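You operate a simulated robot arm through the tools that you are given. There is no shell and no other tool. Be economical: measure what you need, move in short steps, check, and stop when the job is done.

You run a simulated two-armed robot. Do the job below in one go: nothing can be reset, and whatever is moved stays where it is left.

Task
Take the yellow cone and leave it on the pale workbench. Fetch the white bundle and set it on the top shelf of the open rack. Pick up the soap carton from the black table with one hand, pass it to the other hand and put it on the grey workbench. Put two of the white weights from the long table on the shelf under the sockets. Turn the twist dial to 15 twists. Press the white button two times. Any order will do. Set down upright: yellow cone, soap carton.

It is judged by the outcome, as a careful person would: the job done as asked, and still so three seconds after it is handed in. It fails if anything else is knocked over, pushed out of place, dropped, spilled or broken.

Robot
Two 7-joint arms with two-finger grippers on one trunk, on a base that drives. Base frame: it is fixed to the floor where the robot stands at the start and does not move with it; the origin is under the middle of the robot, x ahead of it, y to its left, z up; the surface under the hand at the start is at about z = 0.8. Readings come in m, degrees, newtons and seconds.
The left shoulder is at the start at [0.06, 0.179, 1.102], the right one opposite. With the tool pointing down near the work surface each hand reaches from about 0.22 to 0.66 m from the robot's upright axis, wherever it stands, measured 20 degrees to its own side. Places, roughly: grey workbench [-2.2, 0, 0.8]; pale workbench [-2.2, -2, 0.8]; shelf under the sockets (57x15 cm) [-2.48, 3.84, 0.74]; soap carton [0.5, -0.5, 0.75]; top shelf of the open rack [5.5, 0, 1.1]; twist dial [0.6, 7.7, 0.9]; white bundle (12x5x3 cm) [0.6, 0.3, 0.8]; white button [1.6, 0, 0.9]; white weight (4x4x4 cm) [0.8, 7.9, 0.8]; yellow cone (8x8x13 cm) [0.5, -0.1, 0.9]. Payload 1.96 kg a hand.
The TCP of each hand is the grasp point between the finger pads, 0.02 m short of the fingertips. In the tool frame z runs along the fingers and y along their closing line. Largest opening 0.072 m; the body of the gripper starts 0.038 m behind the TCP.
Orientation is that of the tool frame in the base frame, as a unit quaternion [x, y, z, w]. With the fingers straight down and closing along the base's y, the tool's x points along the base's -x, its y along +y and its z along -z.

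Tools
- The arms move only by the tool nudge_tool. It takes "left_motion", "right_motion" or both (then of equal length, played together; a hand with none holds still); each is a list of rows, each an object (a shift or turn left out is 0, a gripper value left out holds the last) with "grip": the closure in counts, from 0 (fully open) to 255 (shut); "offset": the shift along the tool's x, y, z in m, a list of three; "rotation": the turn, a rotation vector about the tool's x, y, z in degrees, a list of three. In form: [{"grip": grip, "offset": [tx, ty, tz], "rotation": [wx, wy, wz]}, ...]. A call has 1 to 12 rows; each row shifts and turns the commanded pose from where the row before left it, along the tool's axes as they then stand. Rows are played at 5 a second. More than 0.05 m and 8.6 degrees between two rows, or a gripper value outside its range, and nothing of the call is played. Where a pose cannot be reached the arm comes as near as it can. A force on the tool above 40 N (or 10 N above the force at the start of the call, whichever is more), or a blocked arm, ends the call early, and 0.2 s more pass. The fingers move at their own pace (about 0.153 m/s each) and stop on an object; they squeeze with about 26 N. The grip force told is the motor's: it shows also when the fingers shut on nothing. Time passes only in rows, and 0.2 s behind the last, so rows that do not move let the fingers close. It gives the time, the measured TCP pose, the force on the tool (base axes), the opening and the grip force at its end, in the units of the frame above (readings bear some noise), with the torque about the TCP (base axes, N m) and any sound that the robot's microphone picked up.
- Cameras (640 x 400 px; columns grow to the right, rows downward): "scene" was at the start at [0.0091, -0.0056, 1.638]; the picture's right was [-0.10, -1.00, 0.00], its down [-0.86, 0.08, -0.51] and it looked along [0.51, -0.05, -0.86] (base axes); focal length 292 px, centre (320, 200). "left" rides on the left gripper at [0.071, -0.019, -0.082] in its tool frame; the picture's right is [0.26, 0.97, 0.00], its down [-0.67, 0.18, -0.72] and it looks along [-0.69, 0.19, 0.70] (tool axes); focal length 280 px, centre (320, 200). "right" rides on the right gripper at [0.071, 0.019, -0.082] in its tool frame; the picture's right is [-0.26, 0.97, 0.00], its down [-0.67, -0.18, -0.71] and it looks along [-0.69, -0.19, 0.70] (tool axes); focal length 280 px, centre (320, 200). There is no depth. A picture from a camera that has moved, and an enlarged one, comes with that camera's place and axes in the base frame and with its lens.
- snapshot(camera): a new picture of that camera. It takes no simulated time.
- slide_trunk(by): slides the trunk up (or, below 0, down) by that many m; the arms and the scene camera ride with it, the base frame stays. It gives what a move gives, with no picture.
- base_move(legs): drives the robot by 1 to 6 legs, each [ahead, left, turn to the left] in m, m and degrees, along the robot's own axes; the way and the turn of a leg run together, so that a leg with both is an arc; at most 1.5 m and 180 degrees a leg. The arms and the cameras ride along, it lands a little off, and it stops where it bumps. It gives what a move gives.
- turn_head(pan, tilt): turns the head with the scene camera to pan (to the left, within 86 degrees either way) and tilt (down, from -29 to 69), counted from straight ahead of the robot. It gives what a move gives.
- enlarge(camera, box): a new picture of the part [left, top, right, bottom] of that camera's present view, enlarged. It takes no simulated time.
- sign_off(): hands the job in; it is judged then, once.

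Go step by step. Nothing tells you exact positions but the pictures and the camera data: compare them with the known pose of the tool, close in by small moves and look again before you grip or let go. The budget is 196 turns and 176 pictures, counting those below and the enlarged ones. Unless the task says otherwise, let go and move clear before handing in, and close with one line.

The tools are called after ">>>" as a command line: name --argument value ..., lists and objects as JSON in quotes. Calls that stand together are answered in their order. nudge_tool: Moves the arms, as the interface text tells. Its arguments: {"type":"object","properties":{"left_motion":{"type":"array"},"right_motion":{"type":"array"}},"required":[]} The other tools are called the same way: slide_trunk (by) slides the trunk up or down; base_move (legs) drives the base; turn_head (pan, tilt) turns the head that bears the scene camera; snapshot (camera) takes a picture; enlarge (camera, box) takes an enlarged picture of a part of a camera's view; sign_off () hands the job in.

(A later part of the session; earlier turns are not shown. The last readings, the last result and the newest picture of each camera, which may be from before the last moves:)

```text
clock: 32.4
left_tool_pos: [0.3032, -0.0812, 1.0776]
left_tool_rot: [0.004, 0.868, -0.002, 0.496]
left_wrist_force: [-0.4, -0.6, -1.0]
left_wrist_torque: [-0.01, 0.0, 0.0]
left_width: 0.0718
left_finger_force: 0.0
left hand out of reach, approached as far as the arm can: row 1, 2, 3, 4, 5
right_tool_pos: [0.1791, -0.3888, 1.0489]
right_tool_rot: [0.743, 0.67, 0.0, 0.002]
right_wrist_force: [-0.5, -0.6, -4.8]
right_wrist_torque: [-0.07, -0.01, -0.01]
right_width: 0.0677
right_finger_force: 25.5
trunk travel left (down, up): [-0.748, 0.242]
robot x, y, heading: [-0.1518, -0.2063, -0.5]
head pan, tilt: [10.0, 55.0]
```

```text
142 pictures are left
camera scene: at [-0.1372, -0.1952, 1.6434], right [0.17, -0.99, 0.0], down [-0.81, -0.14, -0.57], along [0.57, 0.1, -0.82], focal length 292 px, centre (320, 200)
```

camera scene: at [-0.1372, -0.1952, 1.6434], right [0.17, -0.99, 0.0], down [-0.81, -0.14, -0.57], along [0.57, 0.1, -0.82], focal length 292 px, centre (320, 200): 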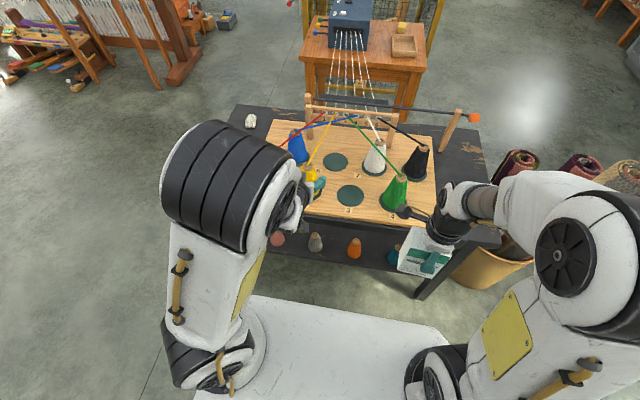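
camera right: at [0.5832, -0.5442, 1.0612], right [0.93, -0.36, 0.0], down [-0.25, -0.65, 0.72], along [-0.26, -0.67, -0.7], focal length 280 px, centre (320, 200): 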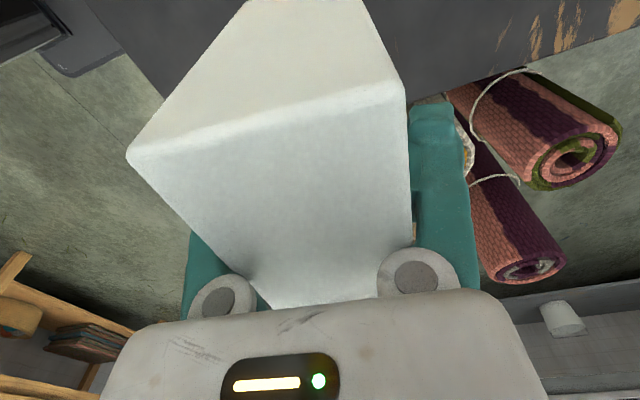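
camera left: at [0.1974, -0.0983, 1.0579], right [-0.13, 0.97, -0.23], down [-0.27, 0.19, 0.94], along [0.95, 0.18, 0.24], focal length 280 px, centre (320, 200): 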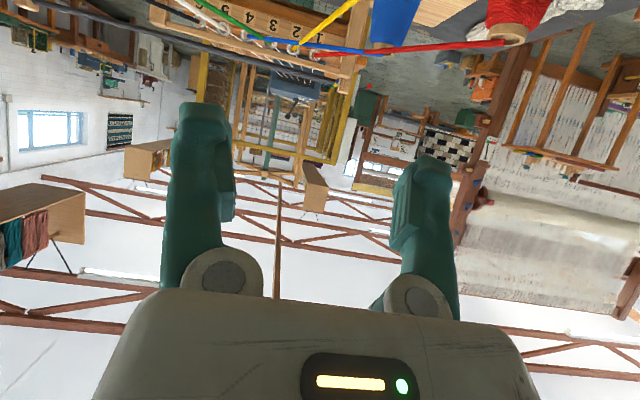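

The arm is elbow-limited at this height, so I'll lower the trunk 0.16 m. The right hand is clear in front of the table.

>>> slide_trunk --by -0.16

>>> nudge_tool --left_motion '[{"offset": [-0.015, 0.013, 0.026]}, {"offset": [-0.01, 0.014, 0.02]}, {}]'

>>> snapshot --camera "left"

>>> snapshot --camera "scene"

```text
clock: 34.2
left_tool_pos: [0.3031, -0.0803, 0.9174]
left_tool_rot: [0.004, 0.868, -0.002, 0.496]
left_wrist_force: [0.3, 0.3, -0.2]
left_wrist_torque: [-0.02, -0.01, -0.02]
left_width: 0.072
left_finger_force: 0.0
right_tool_pos: [0.1789, -0.3892, 0.8894]
right_tool_rot: [0.743, 0.669, 0.0, 0.003]
right_wrist_force: [-0.2, 0.5, -4.9]
right_wrist_torque: [-0.05, 0.03, 0.0]
right_width: 0.068
right_finger_force: 26.5
trunk travel left (down, up): [-0.588, 0.402]
robot x, y, heading: [-0.1458, -0.2034, -0.4]
head pan, tilt: [10.0, 55.0]
```

```text
clock: 35.0
left_tool_pos: [0.3361, -0.0572, 0.9398]
left_tool_rot: [0.004, 0.868, -0.002, 0.496]
left_wrist_force: [0.1, 0.3, 0.6]
left_wrist_torque: [-0.02, 0.02, -0.04]
left_width: 0.072
left_finger_force: 0.1
left hand out of reach, approached as far as the arm can: row 1, 2
right_tool_pos: [0.179, -0.39, 0.8884]
right_tool_rot: [0.743, 0.669, 0.001, 0.003]
right_wrist_force: [-0.7, 0.4, -4.5]
right_wrist_torque: [-0.05, 0.03, 0.03]
right_width: 0.0675
right_finger_force: 25.9
trunk travel left (down, up): [-0.588, 0.402]
robot x, y, heading: [-0.1544, -0.2095, -0.5]
head pan, tilt: [10.0, 55.0]
```

```text
141 pictures are left
camera left: at [0.2316, -0.075, 0.9214], right [-0.13, 0.97, -0.23], down [-0.27, 0.19, 0.94], along [0.95, 0.18, 0.24], focal length 280 px, centre (320, 200)
```

left: 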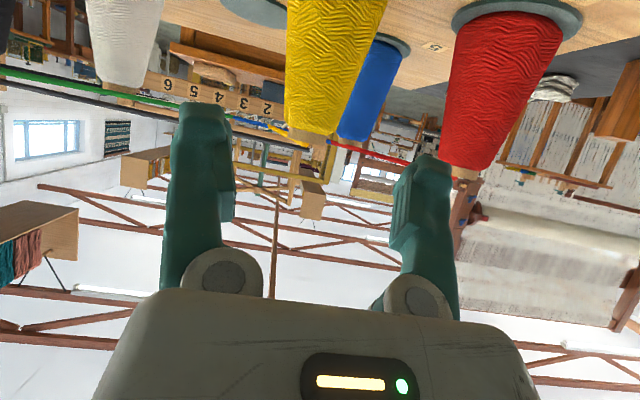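

```text
140 pictures are left
camera scene: at [-0.1374, -0.195, 1.4834], right [0.17, -0.99, 0.0], down [-0.81, -0.14, -0.57], along [0.57, 0.1, -0.82], focal length 292 px, centre (320, 200)
```

scene: 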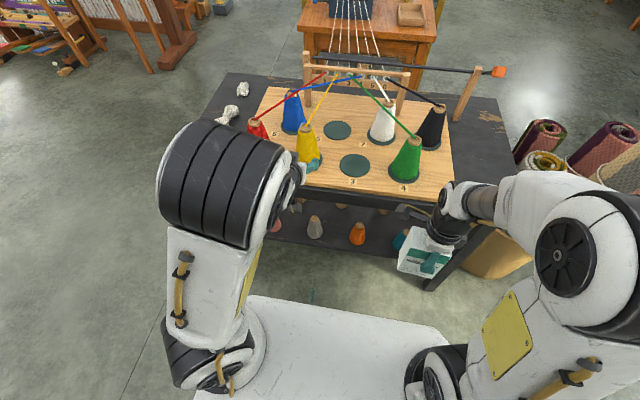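

The cone is ahead and centred between the fingers. I'm advancing along the tool axis toward it.

>>> nudge_tool --left_motion '[{"offset": [-0.003, 0.002, 0.035]}, {"offset": [-0.003, 0.002, 0.035]}, {"offset": [-0.003, 0.001, 0.03]}, {}]'

>>> snapshot --camera "left"

>>> enlarge --camera "scene" --box '[240, 60, 400, 160]'

```text
clock: 36.0
left_tool_pos: [0.3701, -0.063, 0.9662]
left_tool_rot: [0.003, 0.869, -0.002, 0.496]
left_wrist_force: [0.6, 0.1, -0.4]
left_wrist_torque: [-0.01, 0.03, -0.02]
left_width: 0.0721
left_finger_force: 0.0
left hand out of reach, approached as far as the arm can: row 1, 2, 3
right_tool_pos: [0.179, -0.3892, 0.8901]
right_tool_rot: [0.743, 0.669, 0.0, 0.005]
right_wrist_force: [0.4, -0.2, -4.6]
right_wrist_torque: [-0.07, 0.01, 0.01]
right_width: 0.0676
right_finger_force: 25.6
trunk travel left (down, up): [-0.588, 0.402]
robot x, y, heading: [-0.1521, -0.209, -0.5]
head pan, tilt: [10.0, 55.0]
```

```text
139 pictures are left
camera left: at [0.2644, -0.0817, 0.9467], right [-0.13, 0.97, -0.23], down [-0.27, 0.19, 0.94], along [0.95, 0.18, 0.24], focal length 280 px, centre (320, 200)
```

left: 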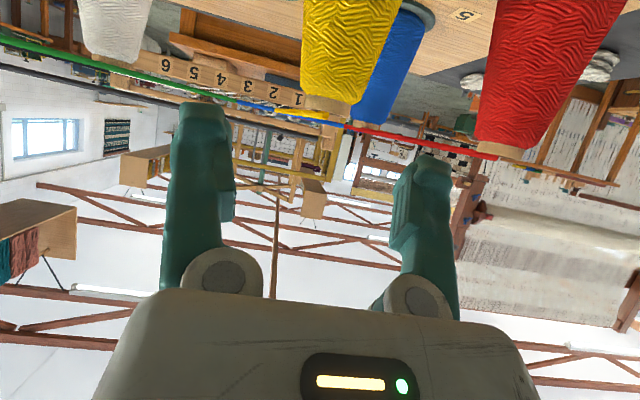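

```text
4.00 times, centred on (320, 110) of scene
camera zoom: at [-0.1375, -0.1948, 1.4834], right [0.17, -0.99, 0.0], down [-0.81, -0.14, -0.57], along [0.57, 0.09, -0.82], focal length 1167 px, centre (320, 560)
```

zoom: 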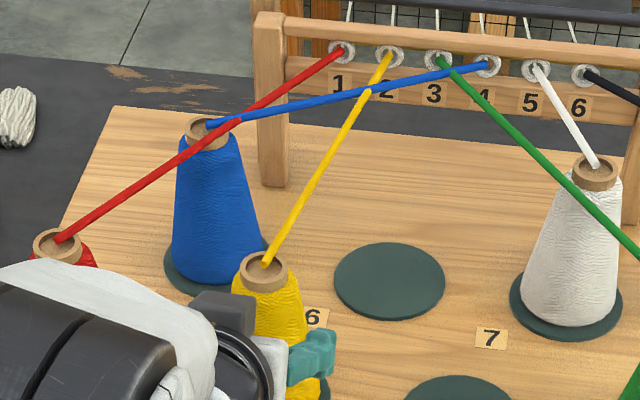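

The arm is still too folded to go forward. I'll back the base up another 0.15 m so the arm works more extended.

>>> base_move --legs '[[-0.16, 0, 0]]'

>>> nudge_tool --left_motion '[{"offset": [-0.02, 0.004, 0.034]}, {"offset": [-0.02, 0.004, 0.034]}, {"offset": [-0.02, 0.002, 0.034]}, {"offset": [0.01, 0, 0.03]}, {}]'

>>> snapshot --camera "left"

```text
clock: 37.4
left_tool_pos: [0.2091, -0.061, 0.967]
left_tool_rot: [0.002, 0.868, -0.001, 0.496]
left_wrist_force: [-0.7, 0.2, 0.3]
left_wrist_torque: [-0.01, 0.03, -0.03]
left_width: 0.0719
left_finger_force: 0.0
right_tool_pos: [0.0188, -0.3866, 0.8899]
right_tool_rot: [0.742, 0.67, 0.0, 0.002]
right_wrist_force: [-0.5, -0.5, -4.9]
right_wrist_torque: [-0.05, -0.03, 0.01]
right_width: 0.0676
right_finger_force: 25.8
trunk travel left (down, up): [-0.588, 0.402]
robot x, y, heading: [-0.3106, -0.2075, -0.5]
head pan, tilt: [10.0, 55.0]
```

```text
clock: 38.6
left_tool_pos: [0.2552, -0.0627, 1.0168]
left_tool_rot: [0.003, 0.869, -0.002, 0.495]
left_wrist_force: [-0.8, -0.4, 1.2]
left_wrist_torque: [0.01, 0.01, -0.02]
left_width: 0.0719
left_finger_force: 0.0
left hand out of reach, approached as far as the arm can: row 1, 2, 3, 4
right_tool_pos: [0.0196, -0.3876, 0.8884]
right_tool_rot: [0.742, 0.67, 0.0, 0.003]
right_wrist_force: [0.1, 0.2, -4.9]
right_wrist_torque: [-0.04, 0.04, 0.0]
right_width: 0.0679
right_finger_force: 25.9
trunk travel left (down, up): [-0.588, 0.402]
robot x, y, heading: [-0.3139, -0.2059, -0.3]
head pan, tilt: [10.0, 55.0]
```

```text
137 pictures are left
camera left: at [0.1495, -0.0812, 0.9972], right [-0.13, 0.97, -0.23], down [-0.27, 0.18, 0.94], along [0.95, 0.18, 0.24], focal length 280 px, centre (320, 200)
```

left: 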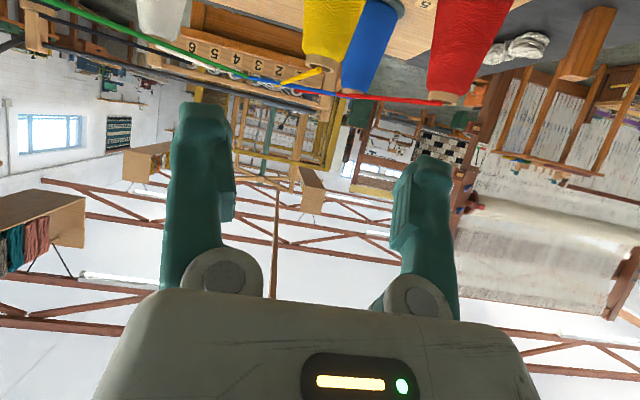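

A 60° tilt forces the arm up, so I'll use about 30°, which still clears the yarn with the gripper higher on the cone. I'm raising the trunk and turning the hand back.

>>> slide_trunk --by 0.16

>>> nudge_tool --left_motion '[{"rotation": [0, 8, 0]}, {"rotation": [0, 8, 0]}, {"rotation": [0, 8, 0]}, {"rotation": [0, 6, 0]}, {"offset": [0.04, 0, 0]}, {"offset": [0.04, 0, 0]}, {}]'

>>> base_move --legs '[[0.22, 0, 0]]'

>>> snapshot --camera "left"

```text
clock: 40.5
left_tool_pos: [0.2557, -0.0619, 1.175]
left_tool_rot: [0.003, 0.868, -0.002, 0.496]
left_wrist_force: [-0.2, 0.6, -0.1]
left_wrist_torque: [0.01, 0.0, -0.02]
left_width: 0.0722
left_finger_force: 0.0
right_tool_pos: [0.0202, -0.3874, 1.049]
right_tool_rot: [0.742, 0.67, 0.0, 0.003]
right_wrist_force: [0.5, 0.4, -5.2]
right_wrist_torque: [-0.06, 0.0, 0.0]
right_width: 0.0677
right_finger_force: 25.7
trunk travel left (down, up): [-0.748, 0.242]
robot x, y, heading: [-0.3084, -0.2088, -0.3]
head pan, tilt: [10.0, 55.0]
```

```text
clock: 42.1
left_tool_pos: [0.1906, -0.0796, 1.1291]
left_tool_rot: [0.026, 0.93, -0.039, 0.365]
left_wrist_force: [0.9, 0.8, 0.4]
left_wrist_torque: [-0.03, 0.0, 0.0]
left_width: 0.0721
left_finger_force: 0.1
left hand out of reach, approached as far as the arm can: row 1, 2, 3, 4
right_tool_pos: [0.0222, -0.3864, 1.0497]
right_tool_rot: [0.741, 0.671, -0.001, 0.003]
right_wrist_force: [0.1, 0.4, -4.6]
right_wrist_torque: [-0.03, -0.01, 0.0]
right_width: 0.0676
right_finger_force: 25.7
trunk travel left (down, up): [-0.748, 0.242]
robot x, y, heading: [-0.3092, -0.205, -0.3]
head pan, tilt: [10.0, 55.0]
```

```text
clock: 43.8
left_tool_pos: [0.4109, -0.0774, 1.1296]
left_tool_rot: [0.025, 0.93, -0.039, 0.364]
left_wrist_force: [-0.1, -0.1, -1.1]
left_wrist_torque: [-0.02, 0.0, -0.02]
left_width: 0.072
left_finger_force: 0.0
right_tool_pos: [0.2428, -0.3869, 1.0496]
right_tool_rot: [0.74, 0.672, 0.0, 0.004]
right_wrist_force: [0.6, 0.4, -4.3]
right_wrist_torque: [-0.06, 0.01, -0.01]
right_width: 0.0677
right_finger_force: 26.1
trunk travel left (down, up): [-0.748, 0.242]
robot x, y, heading: [-0.0886, -0.2051, -0.1]
head pan, tilt: [10.0, 55.0]
```

```text
136 pictures are left
camera left: at [0.3035, -0.0886, 1.1429], right [-0.12, 0.97, -0.23], down [0.02, 0.23, 0.97], along [0.99, 0.11, -0.05], focal length 280 px, centre (320, 200)
```

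left: 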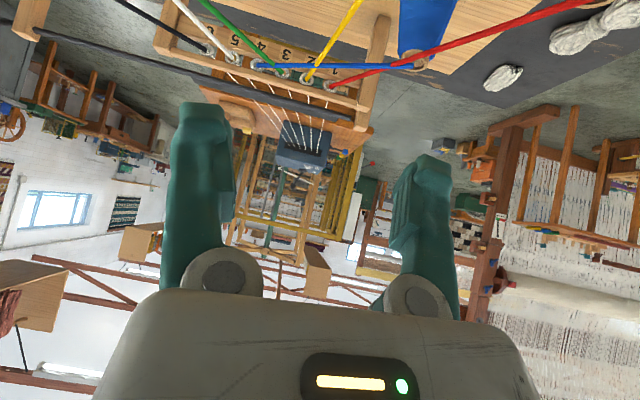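

The tilt is now about 43° with slight roll. I'll correct the roll and bring it to 30°.

>>> nudge_tool --left_motion '[{"rotation": [-5.3, 0, 0]}, {"rotation": [0, 6.5, 0]}, {"rotation": [0, 6.5, 0]}, {}]'

```text
clock: 44.8
left_tool_pos: [0.4107, -0.0773, 1.1302]
left_tool_rot: [0.007, 0.966, 0.006, 0.257]
left_wrist_force: [-0.6, 0.7, -0.1]
left_wrist_torque: [0.02, -0.04, 0.0]
left_width: 0.0718
left_finger_force: 0.1
right_tool_pos: [0.2423, -0.387, 1.0503]
right_tool_rot: [0.741, 0.672, 0.001, 0.003]
right_wrist_force: [0.4, -0.5, -5.0]
right_wrist_torque: [-0.06, 0.0, -0.01]
right_width: 0.0678
right_finger_force: 26.0
trunk travel left (down, up): [-0.748, 0.242]
robot x, y, heading: [-0.0902, -0.2041, -0.0]
head pan, tilt: [10.0, 55.0]
```

Now down to a point 10 cm back along the tool axis from the cone grip.

>>> nudge_tool --left_motion '[{"offset": [0.015, 0.006, 0.0345]}, {"offset": [0.015, 0.006, 0.0345]}, {"offset": [0.015, 0.006, 0.0345]}, {"offset": [0.015, 0.006, 0.0345]}, {}]'

>>> snapshot --camera "left"

>>> enlarge --camera "scene" --box '[200, 100, 440, 250]'

```text
clock: 46.0
left_tool_pos: [0.3676, -0.0629, 1.0618]
left_tool_rot: [0.007, 0.967, 0.005, 0.256]
left_wrist_force: [-1.0, -0.1, 0.6]
left_wrist_torque: [-0.03, -0.05, 0.01]
left_width: 0.0719
left_finger_force: 0.0
left hand out of reach, approached as far as the arm can: row 1, 2, 3, 4
right_tool_pos: [0.2417, -0.3867, 1.0508]
right_tool_rot: [0.74, 0.673, -0.001, 0.003]
right_wrist_force: [-0.6, 0.0, -4.5]
right_wrist_torque: [-0.06, -0.02, -0.01]
right_width: 0.0679
right_finger_force: 25.9
trunk travel left (down, up): [-0.748, 0.242]
robot x, y, heading: [-0.0891, -0.2099, -0.1]
head pan, tilt: [10.0, 55.0]
```

```text
135 pictures are left
camera left: at [0.2662, -0.0816, 1.0973], right [-0.22, 0.97, -0.12], down [0.23, 0.17, 0.96], along [0.95, 0.18, -0.26], focal length 280 px, centre (320, 200)
```

left: 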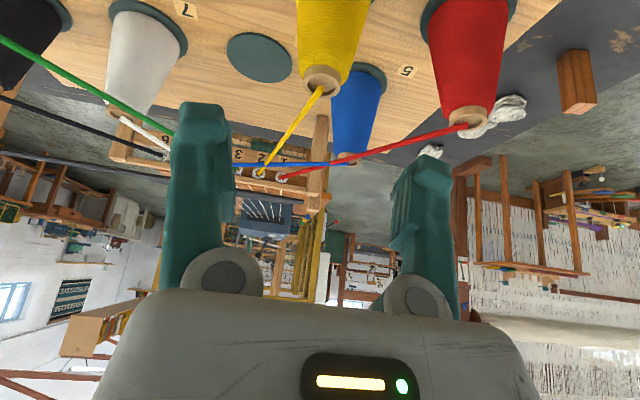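

```text
2.67 times, centred on (320, 175) of scene
camera zoom: at [-0.0748, -0.1948, 1.6434], right [0.17, -0.99, 0.0], down [-0.81, -0.14, -0.57], along [0.56, 0.1, -0.82], focal length 778 px, centre (320, 267)
```

zoom: 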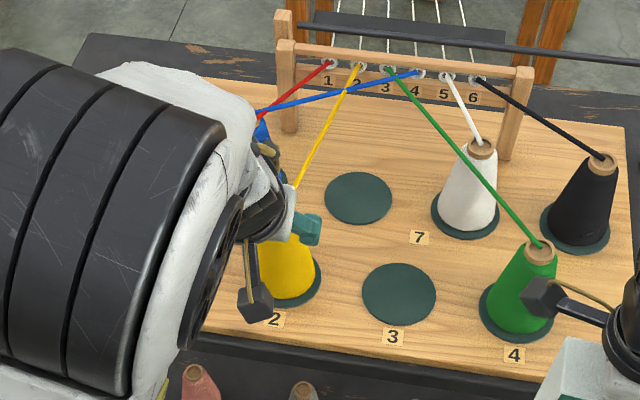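

Forward tilt doesn't work at this height. A straight-down grip near the cone's top leaves room for the yarn to exit between the fingers, so I'll use that and level the hand over the cone.

>>> nudge_tool --left_motion '[{"rotation": [0, 7.5, 0], "offset": [0, 0, -0.01]}, {"rotation": [0, 7.5, 0]}, {"rotation": [0, 7.5, 0]}, {"rotation": [0, 7.5, 0]}, {"offset": [-0.03, 0.002, 0]}, {"offset": [-0.04, 0.004, 0]}, {"offset": [-0.04, 0.004, 0]}, {}]'

>>> snapshot --camera "left"

```text
clock: 47.8
left_tool_pos: [0.3383, -0.0686, 1.1263]
left_tool_rot: [0.007, 1.0, 0.003, 0.0]
left_wrist_force: [0.7, -0.7, -0.2]
left_wrist_torque: [0.03, 0.01, 0.0]
left_width: 0.0722
left_finger_force: 0.2
left hand out of reach, approached as far as the arm can: row 2, 3, 4, 5, 6, 7
right_tool_pos: [0.243, -0.3872, 1.0502]
right_tool_rot: [0.74, 0.672, -0.001, 0.003]
right_wrist_force: [-0.4, 0.0, -4.1]
right_wrist_torque: [-0.04, 0.02, 0.02]
right_width: 0.068
right_finger_force: 26.1
trunk travel left (down, up): [-0.748, 0.242]
robot x, y, heading: [-0.0866, -0.2072, -0.0]
head pan, tilt: [10.0, 55.0]
```

```text
133 pictures are left
camera left: at [0.268, -0.0874, 1.2088], right [-0.25, 0.97, 0.01], down [0.68, 0.17, 0.72], along [0.69, 0.18, -0.7], focal length 280 px, centre (320, 200)
```

left: 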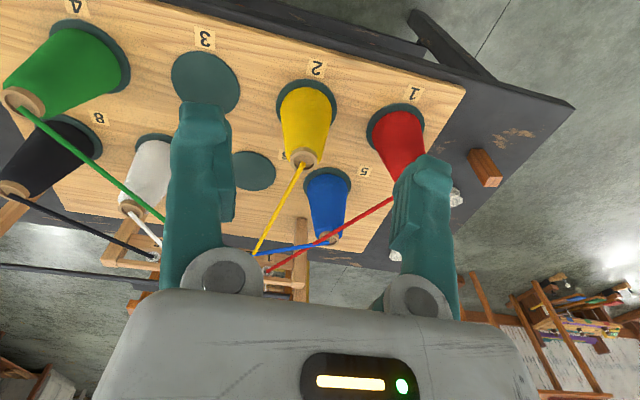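

The high pose limits reach, so I'll go down first and then forward.

>>> nudge_tool --left_motion '[{"offset": [0, 0, 0.04]}, {"offset": [0, 0.003, 0.04]}, {"offset": [-0.03, 0.003, 0.03]}, {"offset": [-0.04, 0.003, 0]}, {"offset": [-0.04, 0.003, 0]}, {"offset": [-0.03, 0.003, 0]}, {}]'

>>> snapshot --camera "left"

>>> enlarge --camera "scene" --box '[200, 100, 440, 250]'

```text
clock: 49.4
left_tool_pos: [0.3237, -0.0677, 1.0981]
left_tool_rot: [0.006, 1.0, 0.006, -0.001]
left_wrist_force: [-0.7, 0.1, -0.2]
left_wrist_torque: [0.0, 0.03, 0.01]
left_width: 0.0722
left_finger_force: 0.0
left hand out of reach, approached as far as the arm can: row 1, 2, 3, 4, 5, 6
right_tool_pos: [0.241, -0.3873, 1.049]
right_tool_rot: [0.74, 0.672, -0.001, 0.004]
right_wrist_force: [0.9, 0.0, -4.8]
right_wrist_torque: [-0.01, -0.01, 0.0]
right_width: 0.0676
right_finger_force: 25.8
trunk travel left (down, up): [-0.748, 0.242]
robot x, y, heading: [-0.0891, -0.2114, 0.0]
head pan, tilt: [10.0, 55.0]
```

```text
132 pictures are left
camera left: at [0.2541, -0.0864, 1.1798], right [-0.25, 0.97, 0.01], down [0.68, 0.17, 0.72], along [0.69, 0.19, -0.7], focal length 280 px, centre (320, 200)
```

left: 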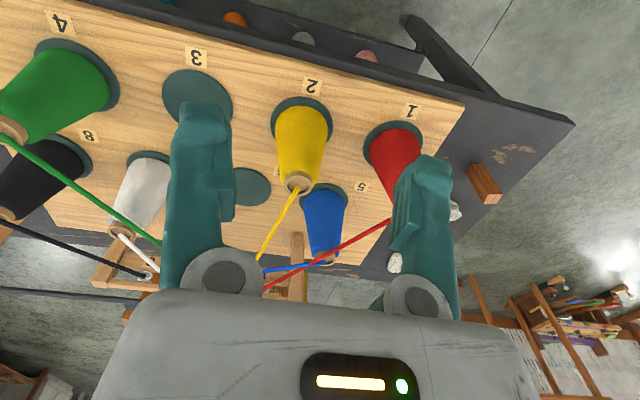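

```text
2.67 times, centred on (320, 175) of scene
camera zoom: at [-0.0748, -0.1946, 1.6434], right [0.17, -0.99, 0.0], down [-0.81, -0.14, -0.57], along [0.56, 0.1, -0.82], focal length 778 px, centre (320, 267)
```

zoom: 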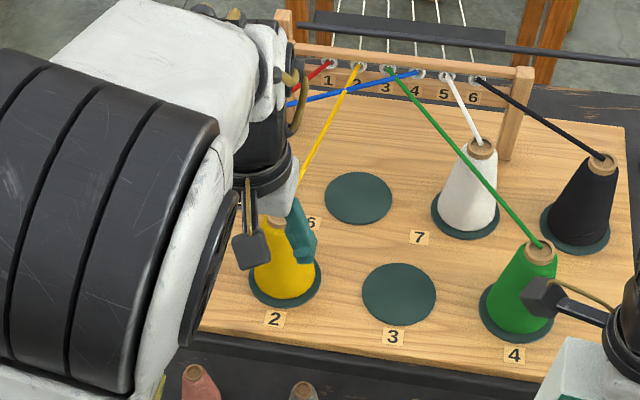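

The arm appears stuck in an awkward elbow branch. I'll move the hand sideways and back toward its original posture, then retry downward.

>>> nudge_tool --left_motion '[{"offset": [0.02, -0.04, 0]}, {"offset": [0.03, -0.03, 0]}, {"offset": [0.04, 0, 0]}, {"offset": [0, 0, 0.03]}, {"offset": [0, 0, 0.03]}, {}]'

>>> snapshot --camera "scene"

```text
clock: 50.8
left_tool_pos: [0.2372, -0.0913, 1.0368]
left_tool_rot: [0.005, 1.0, 0.007, -0.001]
left_wrist_force: [-0.4, 0.1, -0.1]
left_wrist_torque: [0.0, -0.03, -0.02]
left_width: 0.072
left_finger_force: 0.1
left hand out of reach, approached as far as the arm can: row 1, 3
right_tool_pos: [0.2424, -0.3865, 1.0499]
right_tool_rot: [0.741, 0.672, 0.0, 0.003]
right_wrist_force: [0.8, 0.4, -4.7]
right_wrist_torque: [-0.03, -0.01, 0.02]
right_width: 0.0678
right_finger_force: 25.8
trunk travel left (down, up): [-0.748, 0.242]
robot x, y, heading: [-0.0879, -0.2063, -0.1]
head pan, tilt: [10.0, 55.0]
```

```text
130 pictures are left
camera scene: at [-0.076, -0.1942, 1.6434], right [0.17, -0.99, 0.0], down [-0.81, -0.14, -0.57], along [0.57, 0.1, -0.82], focal length 292 px, centre (320, 200)
```

scene: 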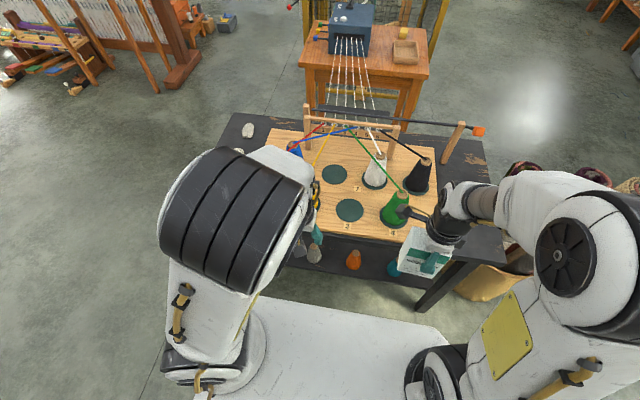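

Descending is possible here. I'll lower to 0.97 and then advance toward the cone.

>>> nudge_tool --left_motion '[{"offset": [0, 0, 0.035]}, {"offset": [0, 0, 0.032]}, {"offset": [-0.04, 0.01, 0]}, {"offset": [-0.04, 0.01, 0]}, {"offset": [-0.04, 0.01, 0]}, {"offset": [-0.04, 0.008, 0]}, {}]'

```text
clock: 52.4
left_tool_pos: [0.3086, -0.0602, 1.0753]
left_tool_rot: [0.007, 1.0, 0.007, -0.001]
left_wrist_force: [-0.2, 0.4, 0.3]
left_wrist_torque: [-0.02, 0.0, -0.02]
left_width: 0.072
left_finger_force: 0.0
left hand out of reach, approached as far as the arm can: row 1, 2, 3, 4, 5, 6
right_tool_pos: [0.2422, -0.3866, 1.0505]
right_tool_rot: [0.741, 0.672, 0.0, 0.004]
right_wrist_force: [-0.3, -0.8, -3.9]
right_wrist_torque: [-0.02, 0.0, 0.0]
right_width: 0.0675
right_finger_force: 26.0
trunk travel left (down, up): [-0.748, 0.242]
robot x, y, heading: [-0.0876, -0.2087, -0.0]
head pan, tilt: [10.0, 55.0]
```

Still in the wrong branch. I'll swing the hand well out to the left to bring the elbow down, then come back.

>>> nudge_tool --left_motion '[{"offset": [0.02, 0.045, 0]}, {"offset": [0.02, 0.045, 0]}, {"offset": [0.02, 0.045, 0]}, {"offset": [0, 0.05, 0]}, {"offset": [0, 0.05, 0]}, {"offset": [0, 0.05, 0]}, {"offset": [0, 0.05, 0]}, {}]'

>>> snapshot --camera "scene"

```text
clock: 54.2
left_tool_pos: [0.187, 0.1882, 1.1423]
left_tool_rot: [0.005, 1.0, 0.006, -0.001]
left_wrist_force: [0.0, 0.1, 0.0]
left_wrist_torque: [-0.01, -0.01, 0.0]
left_width: 0.072
left_finger_force: 0.1
left hand out of reach, approached as far as the arm can: row 4, 5, 6, 7
right_tool_pos: [0.2424, -0.3877, 1.0505]
right_tool_rot: [0.741, 0.672, -0.001, 0.002]
right_wrist_force: [-0.2, 0.3, -4.9]
right_wrist_torque: [-0.06, 0.01, 0.01]
right_width: 0.0677
right_finger_force: 25.5
trunk travel left (down, up): [-0.748, 0.242]
robot x, y, heading: [-0.0907, -0.209, -0.2]
head pan, tilt: [10.0, 55.0]
```

```text
129 pictures are left
camera scene: at [-0.0746, -0.1946, 1.6434], right [0.17, -0.99, 0.0], down [-0.81, -0.14, -0.57], along [0.56, 0.1, -0.82], focal length 292 px, centre (320, 200)
```

scene: 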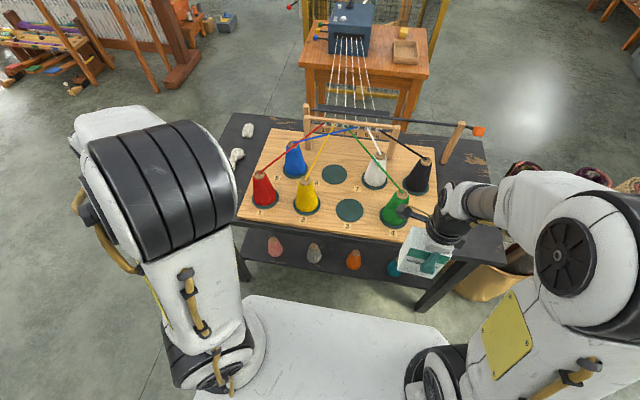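

The elbow shifted outward. Trying down here, then forward and inward.

>>> nudge_tool --left_motion '[{"offset": [0, -0.03, 0.035]}, {"offset": [0, -0.03, 0.035]}, {"offset": [-0.01, -0.03, 0.035]}, {"offset": [-0.03, -0.03, 0.02]}, {"offset": [-0.04, -0.03, 0]}, {"offset": [-0.04, -0.02, 0]}, {"offset": [-0.04, -0.02, 0]}, {}]'

>>> snapshot --camera "scene"

```text
clock: 56.0
left_tool_pos: [0.2936, -0.0252, 1.0664]
left_tool_rot: [0.005, 1.0, 0.007, 0.0]
left_wrist_force: [-0.4, -0.6, 0.3]
left_wrist_torque: [-0.04, 0.02, -0.02]
left_width: 0.0721
left_finger_force: 0.1
left hand out of reach, approached as far as the arm can: row 3, 4, 5, 6, 7
right_tool_pos: [0.2417, -0.3874, 1.0506]
right_tool_rot: [0.741, 0.672, 0.0, 0.004]
right_wrist_force: [0.6, 0.8, -5.0]
right_wrist_torque: [-0.03, 0.02, -0.01]
right_width: 0.0677
right_finger_force: 25.9
trunk travel left (down, up): [-0.748, 0.242]
robot x, y, heading: [-0.0876, -0.2049, -0.0]
head pan, tilt: [10.0, 55.0]
```

```text
128 pictures are left
camera scene: at [-0.075, -0.1941, 1.6434], right [0.17, -0.99, 0.0], down [-0.81, -0.14, -0.57], along [0.56, 0.1, -0.82], focal length 292 px, centre (320, 200)
```

scene: 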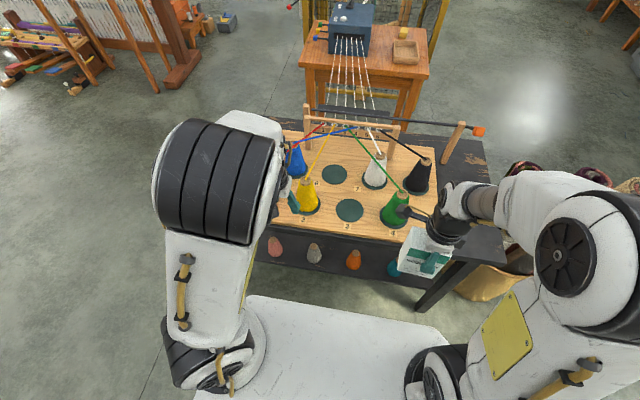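

I'll force the elbow outward by rolling the left hand so it points inward (to the right). This is clear of the table.

>>> nudge_tool --left_motion '[{"offset": [0.03, 0, -0.03]}, {"rotation": [8.5, 0, 0], "offset": [0, 0.02, 0]}, {"rotation": [8.5, 0, 0], "offset": [0, 0.02, 0]}, {"rotation": [8.5, 0, 0], "offset": [0, 0.02, 0]}, {"rotation": [8.5, 0, 0]}, {"rotation": [8.5, 0, 0]}, {"rotation": [8.5, 0, 0]}, {"rotation": [8.5, 0, 0]}, {"rotation": [8.5, 0, 0]}, {}]'

>>> snapshot --camera "scene"

```text
clock: 58.2
left_tool_pos: [0.1889, -0.0527, 1.1791]
left_tool_rot: [0.004, 0.833, -0.553, -0.004]
left_wrist_force: [0.1, -0.2, 0.0]
left_wrist_torque: [0.02, -0.01, -0.05]
left_width: 0.072
left_finger_force: 0.0
left hand out of reach, approached as far as the arm can: row 4, 5, 6, 7, 8, 9
right_tool_pos: [0.2432, -0.3883, 1.0492]
right_tool_rot: [0.741, 0.672, -0.001, 0.003]
right_wrist_force: [-0.3, -0.4, -5.4]
right_wrist_torque: [-0.04, -0.02, 0.02]
right_width: 0.0681
right_finger_force: 26.1
trunk travel left (down, up): [-0.748, 0.242]
robot x, y, heading: [-0.0877, -0.2099, 0.2]
head pan, tilt: [10.0, 55.0]
```

```text
127 pictures are left
camera scene: at [-0.0746, -0.1945, 1.6434], right [0.17, -0.99, 0.0], down [-0.81, -0.14, -0.57], along [0.56, 0.1, -0.82], focal length 292 px, centre (320, 200)
```

scene: 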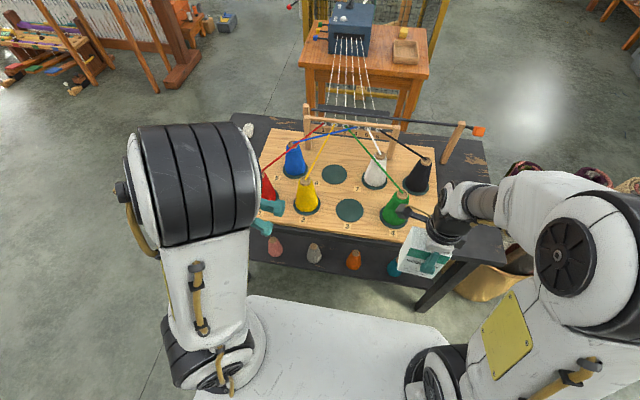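

That turned the elbow the wrong way. I'll undo the roll and yaw the hand clockwise instead, which should bring the elbow out.

>>> nudge_tool --left_motion '[{"rotation": [-8.5, 0, 0]}, {"rotation": [-8.5, 0, 0]}, {"rotation": [-8.5, 0, 0]}, {"rotation": [-8.5, 0, 0]}, {"rotation": [-8.5, 0, 0]}, {"rotation": [-8.5, 0, 0]}, {"rotation": [-8.5, 0, 0]}, {"rotation": [-8.0, 0, 0]}, {"rotation": [0, 0, 8.5]}, {"rotation": [0, 0, 8.5]}, {"rotation": [0, 0, 8.5]}, {"rotation": [0, 0, 8.5]}]'

>>> nudge_tool --left_motion '[{"rotation": [0, 0, 8.5]}, {"rotation": [0, 0, 8.5]}, {"rotation": [0, 0, 8.5]}, {"rotation": [0, 0, 8.5]}, {"offset": [0, 0, 0.04]}, {"offset": [0, 0, 0.04]}, {"offset": [0, 0, 0.04]}, {}]'

>>> snapshot --camera "scene"

```text
clock: 60.8
left_tool_pos: [0.2355, -0.0781, 1.151]
left_tool_rot: [0.296, 0.955, -0.002, -0.001]
left_wrist_force: [0.7, 0.6, -0.2]
left_wrist_torque: [-0.02, -0.01, -0.01]
left_width: 0.0718
left_finger_force: 0.1
left hand out of reach, approached as far as the arm can: row 5, 6, 7, 8, 9
right_tool_pos: [0.242, -0.3866, 1.0508]
right_tool_rot: [0.741, 0.672, -0.001, 0.004]
right_wrist_force: [0.6, 0.2, -5.1]
right_wrist_torque: [-0.03, 0.0, 0.01]
right_width: 0.0679
right_finger_force: 26.3
trunk travel left (down, up): [-0.748, 0.242]
robot x, y, heading: [-0.0839, -0.2067, -0.4]
head pan, tilt: [10.0, 55.0]
```

```text
clock: 62.6
left_tool_pos: [0.2379, -0.0756, 1.03]
left_tool_rot: [0.565, 0.825, 0.0, -0.002]
left_wrist_force: [0.2, -0.4, -0.4]
left_wrist_torque: [0.03, -0.02, 0.01]
left_width: 0.0718
left_finger_force: 0.1
right_tool_pos: [0.2427, -0.3877, 1.0495]
right_tool_rot: [0.741, 0.672, 0.0, 0.004]
right_wrist_force: [0.0, 0.4, -5.6]
right_wrist_torque: [-0.01, 0.01, -0.03]
right_width: 0.0676
right_finger_force: 25.6
trunk travel left (down, up): [-0.748, 0.242]
robot x, y, heading: [-0.0902, -0.2092, 0.1]
head pan, tilt: [10.0, 55.0]
```

```text
126 pictures are left
camera scene: at [-0.0753, -0.1937, 1.6434], right [0.17, -0.99, 0.0], down [-0.81, -0.14, -0.57], along [0.57, 0.1, -0.82], focal length 292 px, centre (320, 200)
```

scene: 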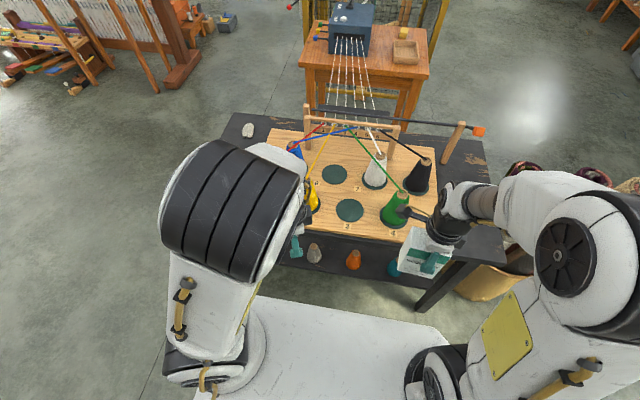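

The yaw freed it. Continuing down and forward.

>>> nudge_tool --left_motion '[{"offset": [0, 0, 0.03]}, {"offset": [0, 0, 0.03]}, {"offset": [-0.0145, 0.037, 0]}, {"offset": [-0.0145, 0.037, 0]}, {"offset": [-0.0145, 0.037, 0]}, {"offset": [-0.0145, 0.037, 0]}, {}]'

>>> snapshot --camera "scene"

```text
clock: 64.2
left_tool_pos: [0.3085, -0.0848, 1.074]
left_tool_rot: [0.563, 0.826, 0.002, -0.002]
left_wrist_force: [0.1, 0.0, 0.1]
left_wrist_torque: [0.02, 0.03, 0.0]
left_width: 0.072
left_finger_force: 0.1
left hand out of reach, approached as far as the arm can: row 1, 2, 3, 4, 5, 6
right_tool_pos: [0.2421, -0.3878, 1.0503]
right_tool_rot: [0.741, 0.672, 0.0, 0.004]
right_wrist_force: [0.4, -0.4, -4.6]
right_wrist_torque: [-0.02, 0.02, 0.0]
right_width: 0.0676
right_finger_force: 25.7
trunk travel left (down, up): [-0.748, 0.242]
robot x, y, heading: [-0.088, -0.2113, -0.3]
head pan, tilt: [10.0, 55.0]
```

```text
125 pictures are left
camera scene: at [-0.0752, -0.1945, 1.6434], right [0.17, -0.99, 0.0], down [-0.81, -0.14, -0.57], along [0.56, 0.1, -0.82], focal length 292 px, centre (320, 200)
```

scene: 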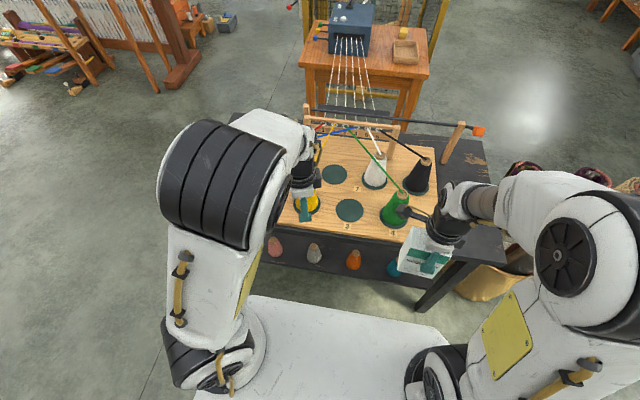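

The limit depends on wrist position rather than yaw. I'll yaw back and tilt the tool backward, the reverse of what caused the branch change.

>>> nudge_tool --left_motion '[{"rotation": [0, 0, -8.5], "offset": [0, 0, -0.02]}, {"rotation": [0, 0, -8.5]}, {"rotation": [0, 0, -8.5]}, {"rotation": [0, 0, -8.5]}, {"rotation": [0, 0, -8.5]}, {"rotation": [0, 0, -8.5]}, {"rotation": [0, 0, -8.5]}, {"rotation": [0, 0, -8.5]}, {"rotation": [0, 8.5, 0]}, {"rotation": [0, 8.5, 0]}, {"rotation": [0, 8.5, 0]}, {"rotation": [0, 8.5, 0]}]'

>>> nudge_tool --left_motion '[{"rotation": [0, 8.5, 0]}, {"rotation": [0, 8.5, 0]}, {"rotation": [0, 8.5, 0]}, {}]'

>>> snapshot --camera "scene"

```text
clock: 66.8
left_tool_pos: [0.2101, -0.0858, 1.144]
left_tool_rot: [0.011, 0.957, -0.01, -0.29]
left_wrist_force: [0.6, -0.2, 0.5]
left_wrist_torque: [0.0, -0.01, 0.01]
left_width: 0.0723
left_finger_force: 0.0
left hand out of reach, approached as far as the arm can: row 9, 10, 11, 12
right_tool_pos: [0.2435, -0.3873, 1.049]
right_tool_rot: [0.741, 0.672, 0.0, 0.003]
right_wrist_force: [-0.1, 0.6, -4.9]
right_wrist_torque: [-0.03, 0.0, -0.01]
right_width: 0.0679
right_finger_force: 25.7
trunk travel left (down, up): [-0.748, 0.242]
robot x, y, heading: [-0.0872, -0.204, -0.1]
head pan, tilt: [10.0, 55.0]
```

```text
clock: 67.8
left_tool_pos: [0.1385, -0.1, 1.1796]
left_tool_rot: [0.029, 0.868, -0.02, -0.495]
left_wrist_force: [-0.1, 0.2, -1.2]
left_wrist_torque: [-0.02, 0.02, 0.01]
left_width: 0.0717
left_finger_force: 0.0
left hand out of reach, approached as far as the arm can: row 1, 2, 3
right_tool_pos: [0.2435, -0.3881, 1.0501]
right_tool_rot: [0.741, 0.672, -0.001, 0.003]
right_wrist_force: [-0.1, 0.4, -5.4]
right_wrist_torque: [-0.05, 0.05, 0.01]
right_width: 0.0678
right_finger_force: 26.1
trunk travel left (down, up): [-0.748, 0.242]
robot x, y, heading: [-0.0893, -0.2076, 0.2]
head pan, tilt: [10.0, 55.0]
```

```text
124 pictures are left
camera scene: at [-0.0744, -0.1945, 1.6434], right [0.17, -0.99, 0.0], down [-0.81, -0.14, -0.57], along [0.56, 0.1, -0.82], focal length 292 px, centre (320, 200)
```

scene: 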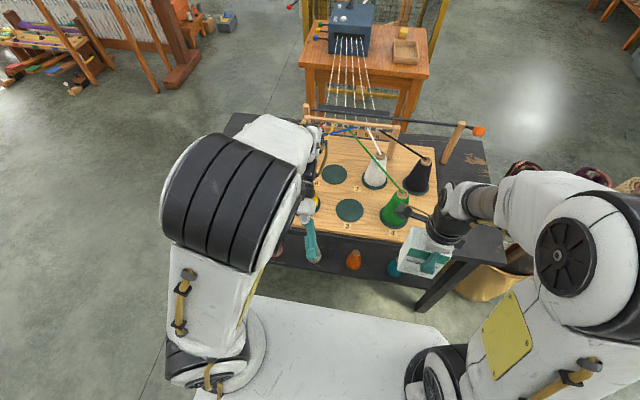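

I'll use this branch with a lower trunk instead, since the wrist then sits high relative to the shoulder. I'm levelling the left tool and pulling the soap hand closer first.

>>> nudge_tool --left_motion '[{"rotation": [0, -8.5, 0]}, {"rotation": [0, -8.5, 0]}, {"rotation": [0, -8.5, 0]}, {"rotation": [0, -8.5, 0]}, {"rotation": [0, -8.5, 0]}, {"rotation": [0, -8.5, 0]}, {"rotation": [0, -8.5, 0]}, {}]' --right_motion '[{"offset": [0, -0.03, 0]}, {"offset": [0, -0.03, 0]}, {"offset": [0, -0.02, 0]}, {}, {}, {}, {}, {}]'

>>> slide_trunk --by -0.2

>>> snapshot --camera "scene"

```text
clock: 69.6
left_tool_pos: [0.2067, -0.0739, 1.1206]
left_tool_rot: [0.016, 1.0, -0.022, 0.0]
left_wrist_force: [0.3, 0.6, 0.3]
left_wrist_torque: [-0.01, -0.01, 0.01]
left_width: 0.0718
left_finger_force: 0.1
left hand out of reach, approached as far as the arm can: row 3, 4, 5, 6, 7
right_tool_pos: [0.2059, -0.3812, 1.0519]
right_tool_rot: [0.741, 0.672, -0.001, 0.002]
right_wrist_force: [-0.2, -1.3, -5.8]
right_wrist_torque: [-0.06, -0.02, -0.01]
right_width: 0.0678
right_finger_force: 26.0
right hand out of reach, approached as far as the arm can: row 2, 3
trunk travel left (down, up): [-0.748, 0.242]
robot x, y, heading: [-0.0892, -0.2122, 0.0]
head pan, tilt: [10.0, 55.0]
```

```text
clock: 71.7
left_tool_pos: [0.2059, -0.0734, 0.9215]
left_tool_rot: [0.016, 1.0, -0.024, -0.001]
left_wrist_force: [0.6, 0.1, -0.9]
left_wrist_torque: [0.04, 0.02, 0.03]
left_width: 0.0721
left_finger_force: 0.0
right_tool_pos: [0.2066, -0.383, 0.8536]
right_tool_rot: [0.74, 0.672, -0.001, 0.003]
right_wrist_force: [0.6, -1.0, -3.9]
right_wrist_torque: [-0.05, 0.02, -0.02]
right_width: 0.0675
right_finger_force: 26.4
trunk travel left (down, up): [-0.548, 0.442]
robot x, y, heading: [-0.0883, -0.2119, -0.2]
head pan, tilt: [10.0, 55.0]
```

```text
123 pictures are left
camera scene: at [-0.075, -0.1946, 1.4434], right [0.17, -0.99, 0.0], down [-0.81, -0.14, -0.57], along [0.56, 0.1, -0.82], focal length 292 px, centre (320, 200)
```

scene: 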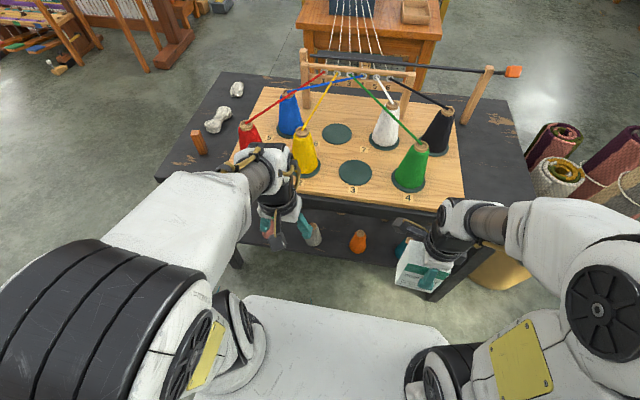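

The elbow is out to the side again, so the good branch is restored. I'll raise the trunk and go down on the cone with the tool vertical.

>>> slide_trunk --by 0.2

>>> nudge_tool --left_motion '[{"offset": [-0.03, 0.004, 0.02], "rotation": [2.5, 0, 0]}, {"offset": [-0.04, 0.004, 0.02]}, {"offset": [-0.04, 0.004, 0.02]}, {"offset": [-0.04, 0.004, 0.02]}, {"offset": [-0.04, 0.004, 0.02]}, {}]'

>>> snapshot --camera "left"

```text
clock: 73.9
left_tool_pos: [0.2071, -0.0727, 1.1211]
left_tool_rot: [0.015, 1.0, -0.023, 0.0]
left_wrist_force: [-0.3, -0.1, 0.6]
left_wrist_torque: [-0.06, 0.0, 0.0]
left_width: 0.072
left_finger_force: 0.1
right_tool_pos: [0.2076, -0.3811, 1.0522]
right_tool_rot: [0.74, 0.672, -0.001, 0.003]
right_wrist_force: [1.1, 0.0, -4.3]
right_wrist_torque: [-0.07, 0.0, -0.02]
right_width: 0.0677
right_finger_force: 26.1
trunk travel left (down, up): [-0.748, 0.242]
robot x, y, heading: [-0.0899, -0.2082, 0.2]
head pan, tilt: [10.0, 55.0]
```

```text
clock: 75.3
left_tool_pos: [0.3052, -0.0717, 1.0731]
left_tool_rot: [0.016, 0.999, -0.044, -0.002]
left_wrist_force: [0.0, -0.1, -1.0]
left_wrist_torque: [-0.05, 0.0, 0.03]
left_width: 0.072
left_finger_force: 0.0
left hand out of reach, approached as far as the arm can: row 3, 4, 5
right_tool_pos: [0.2072, -0.3817, 1.0516]
right_tool_rot: [0.741, 0.672, -0.002, 0.002]
right_wrist_force: [-0.3, 0.1, -4.4]
right_wrist_torque: [-0.05, -0.01, -0.01]
right_width: 0.0677
right_finger_force: 26.4
trunk travel left (down, up): [-0.748, 0.242]
robot x, y, heading: [-0.0869, -0.206, -0.3]
head pan, tilt: [10.0, 55.0]
```

```text
122 pictures are left
camera left: at [0.2353, -0.0811, 1.156], right [-0.23, 0.97, -0.09], down [0.68, 0.22, 0.7], along [0.69, 0.1, -0.71], focal length 280 px, centre (320, 200)
```

left: 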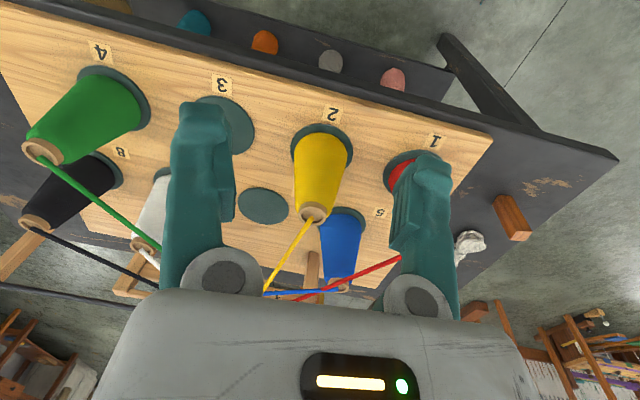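

Let me look at the elbow configuration now.

>>> snapshot --camera "scene"

>>> turn_head --pan 60 --tilt 55

>>> snapshot --camera "scene"

>>> turn_head --pan -60 --tilt 55

>>> snapshot --camera "scene"

```text
121 pictures are left
camera scene: at [-0.0736, -0.1928, 1.6433], right [0.17, -0.99, 0.0], down [-0.81, -0.14, -0.57], along [0.56, 0.1, -0.82], focal length 292 px, centre (320, 200)
```

scene: 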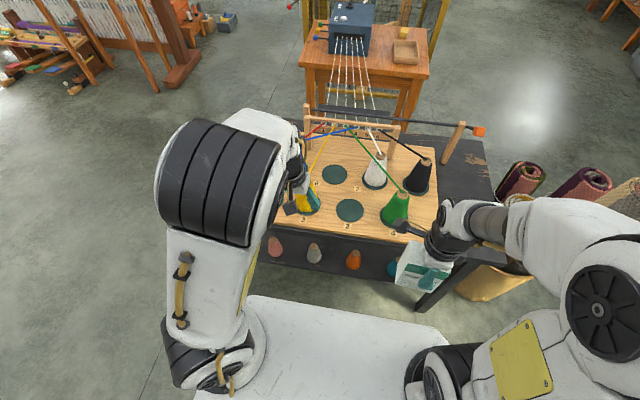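

```text
clock: 76.5
left_tool_pos: [0.304, -0.074, 1.0726]
left_tool_rot: [0.015, 0.999, -0.045, 0.0]
left_wrist_force: [-0.5, -0.6, -0.9]
left_wrist_torque: [0.0, -0.03, 0.0]
left_width: 0.072
left_finger_force: 0.1
right_tool_pos: [0.2059, -0.3814, 1.0531]
right_tool_rot: [0.741, 0.672, -0.001, 0.003]
right_wrist_force: [0.5, -0.2, -5.4]
right_wrist_torque: [-0.01, 0.02, 0.02]
right_width: 0.068
right_finger_force: 25.9
trunk travel left (down, up): [-0.748, 0.242]
robot x, y, heading: [-0.085, -0.2067, -0.2]
head pan, tilt: [60.0, 55.0]
```

```text
120 pictures are left
camera scene: at [-0.1096, -0.1444, 1.6434], right [0.86, -0.5, 0.0], down [-0.41, -0.71, -0.57], along [0.29, 0.5, -0.82], focal length 292 px, centre (320, 200)
```

scene: 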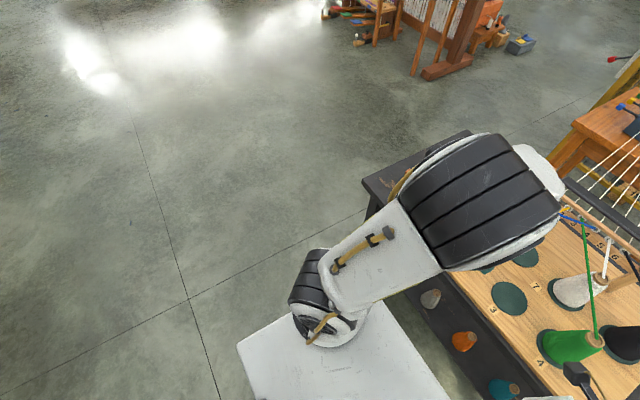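

```text
clock: 78.5
left_tool_pos: [0.3048, -0.0729, 1.0733]
left_tool_rot: [0.016, 0.999, -0.045, 0.0]
left_wrist_force: [0.4, 0.4, 0.1]
left_wrist_torque: [0.02, -0.02, 0.0]
left_width: 0.072
left_finger_force: 0.0
right_tool_pos: [0.2064, -0.3824, 1.0516]
right_tool_rot: [0.741, 0.672, -0.001, 0.003]
right_wrist_force: [0.1, -1.2, -4.6]
right_wrist_torque: [-0.04, 0.0, 0.0]
right_width: 0.068
right_finger_force: 26.1
trunk travel left (down, up): [-0.748, 0.242]
robot x, y, heading: [-0.0888, -0.2071, 0.1]
head pan, tilt: [-60.0, 55.0]
```

```text
119 pictures are left
camera scene: at [-0.1099, -0.2695, 1.6434], right [-0.87, -0.5, 0.0], down [-0.41, 0.71, -0.57], along [0.29, -0.5, -0.82], focal length 292 px, centre (320, 200)
```

scene: 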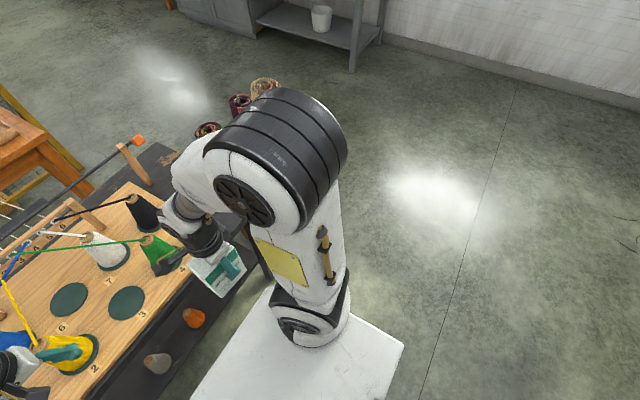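

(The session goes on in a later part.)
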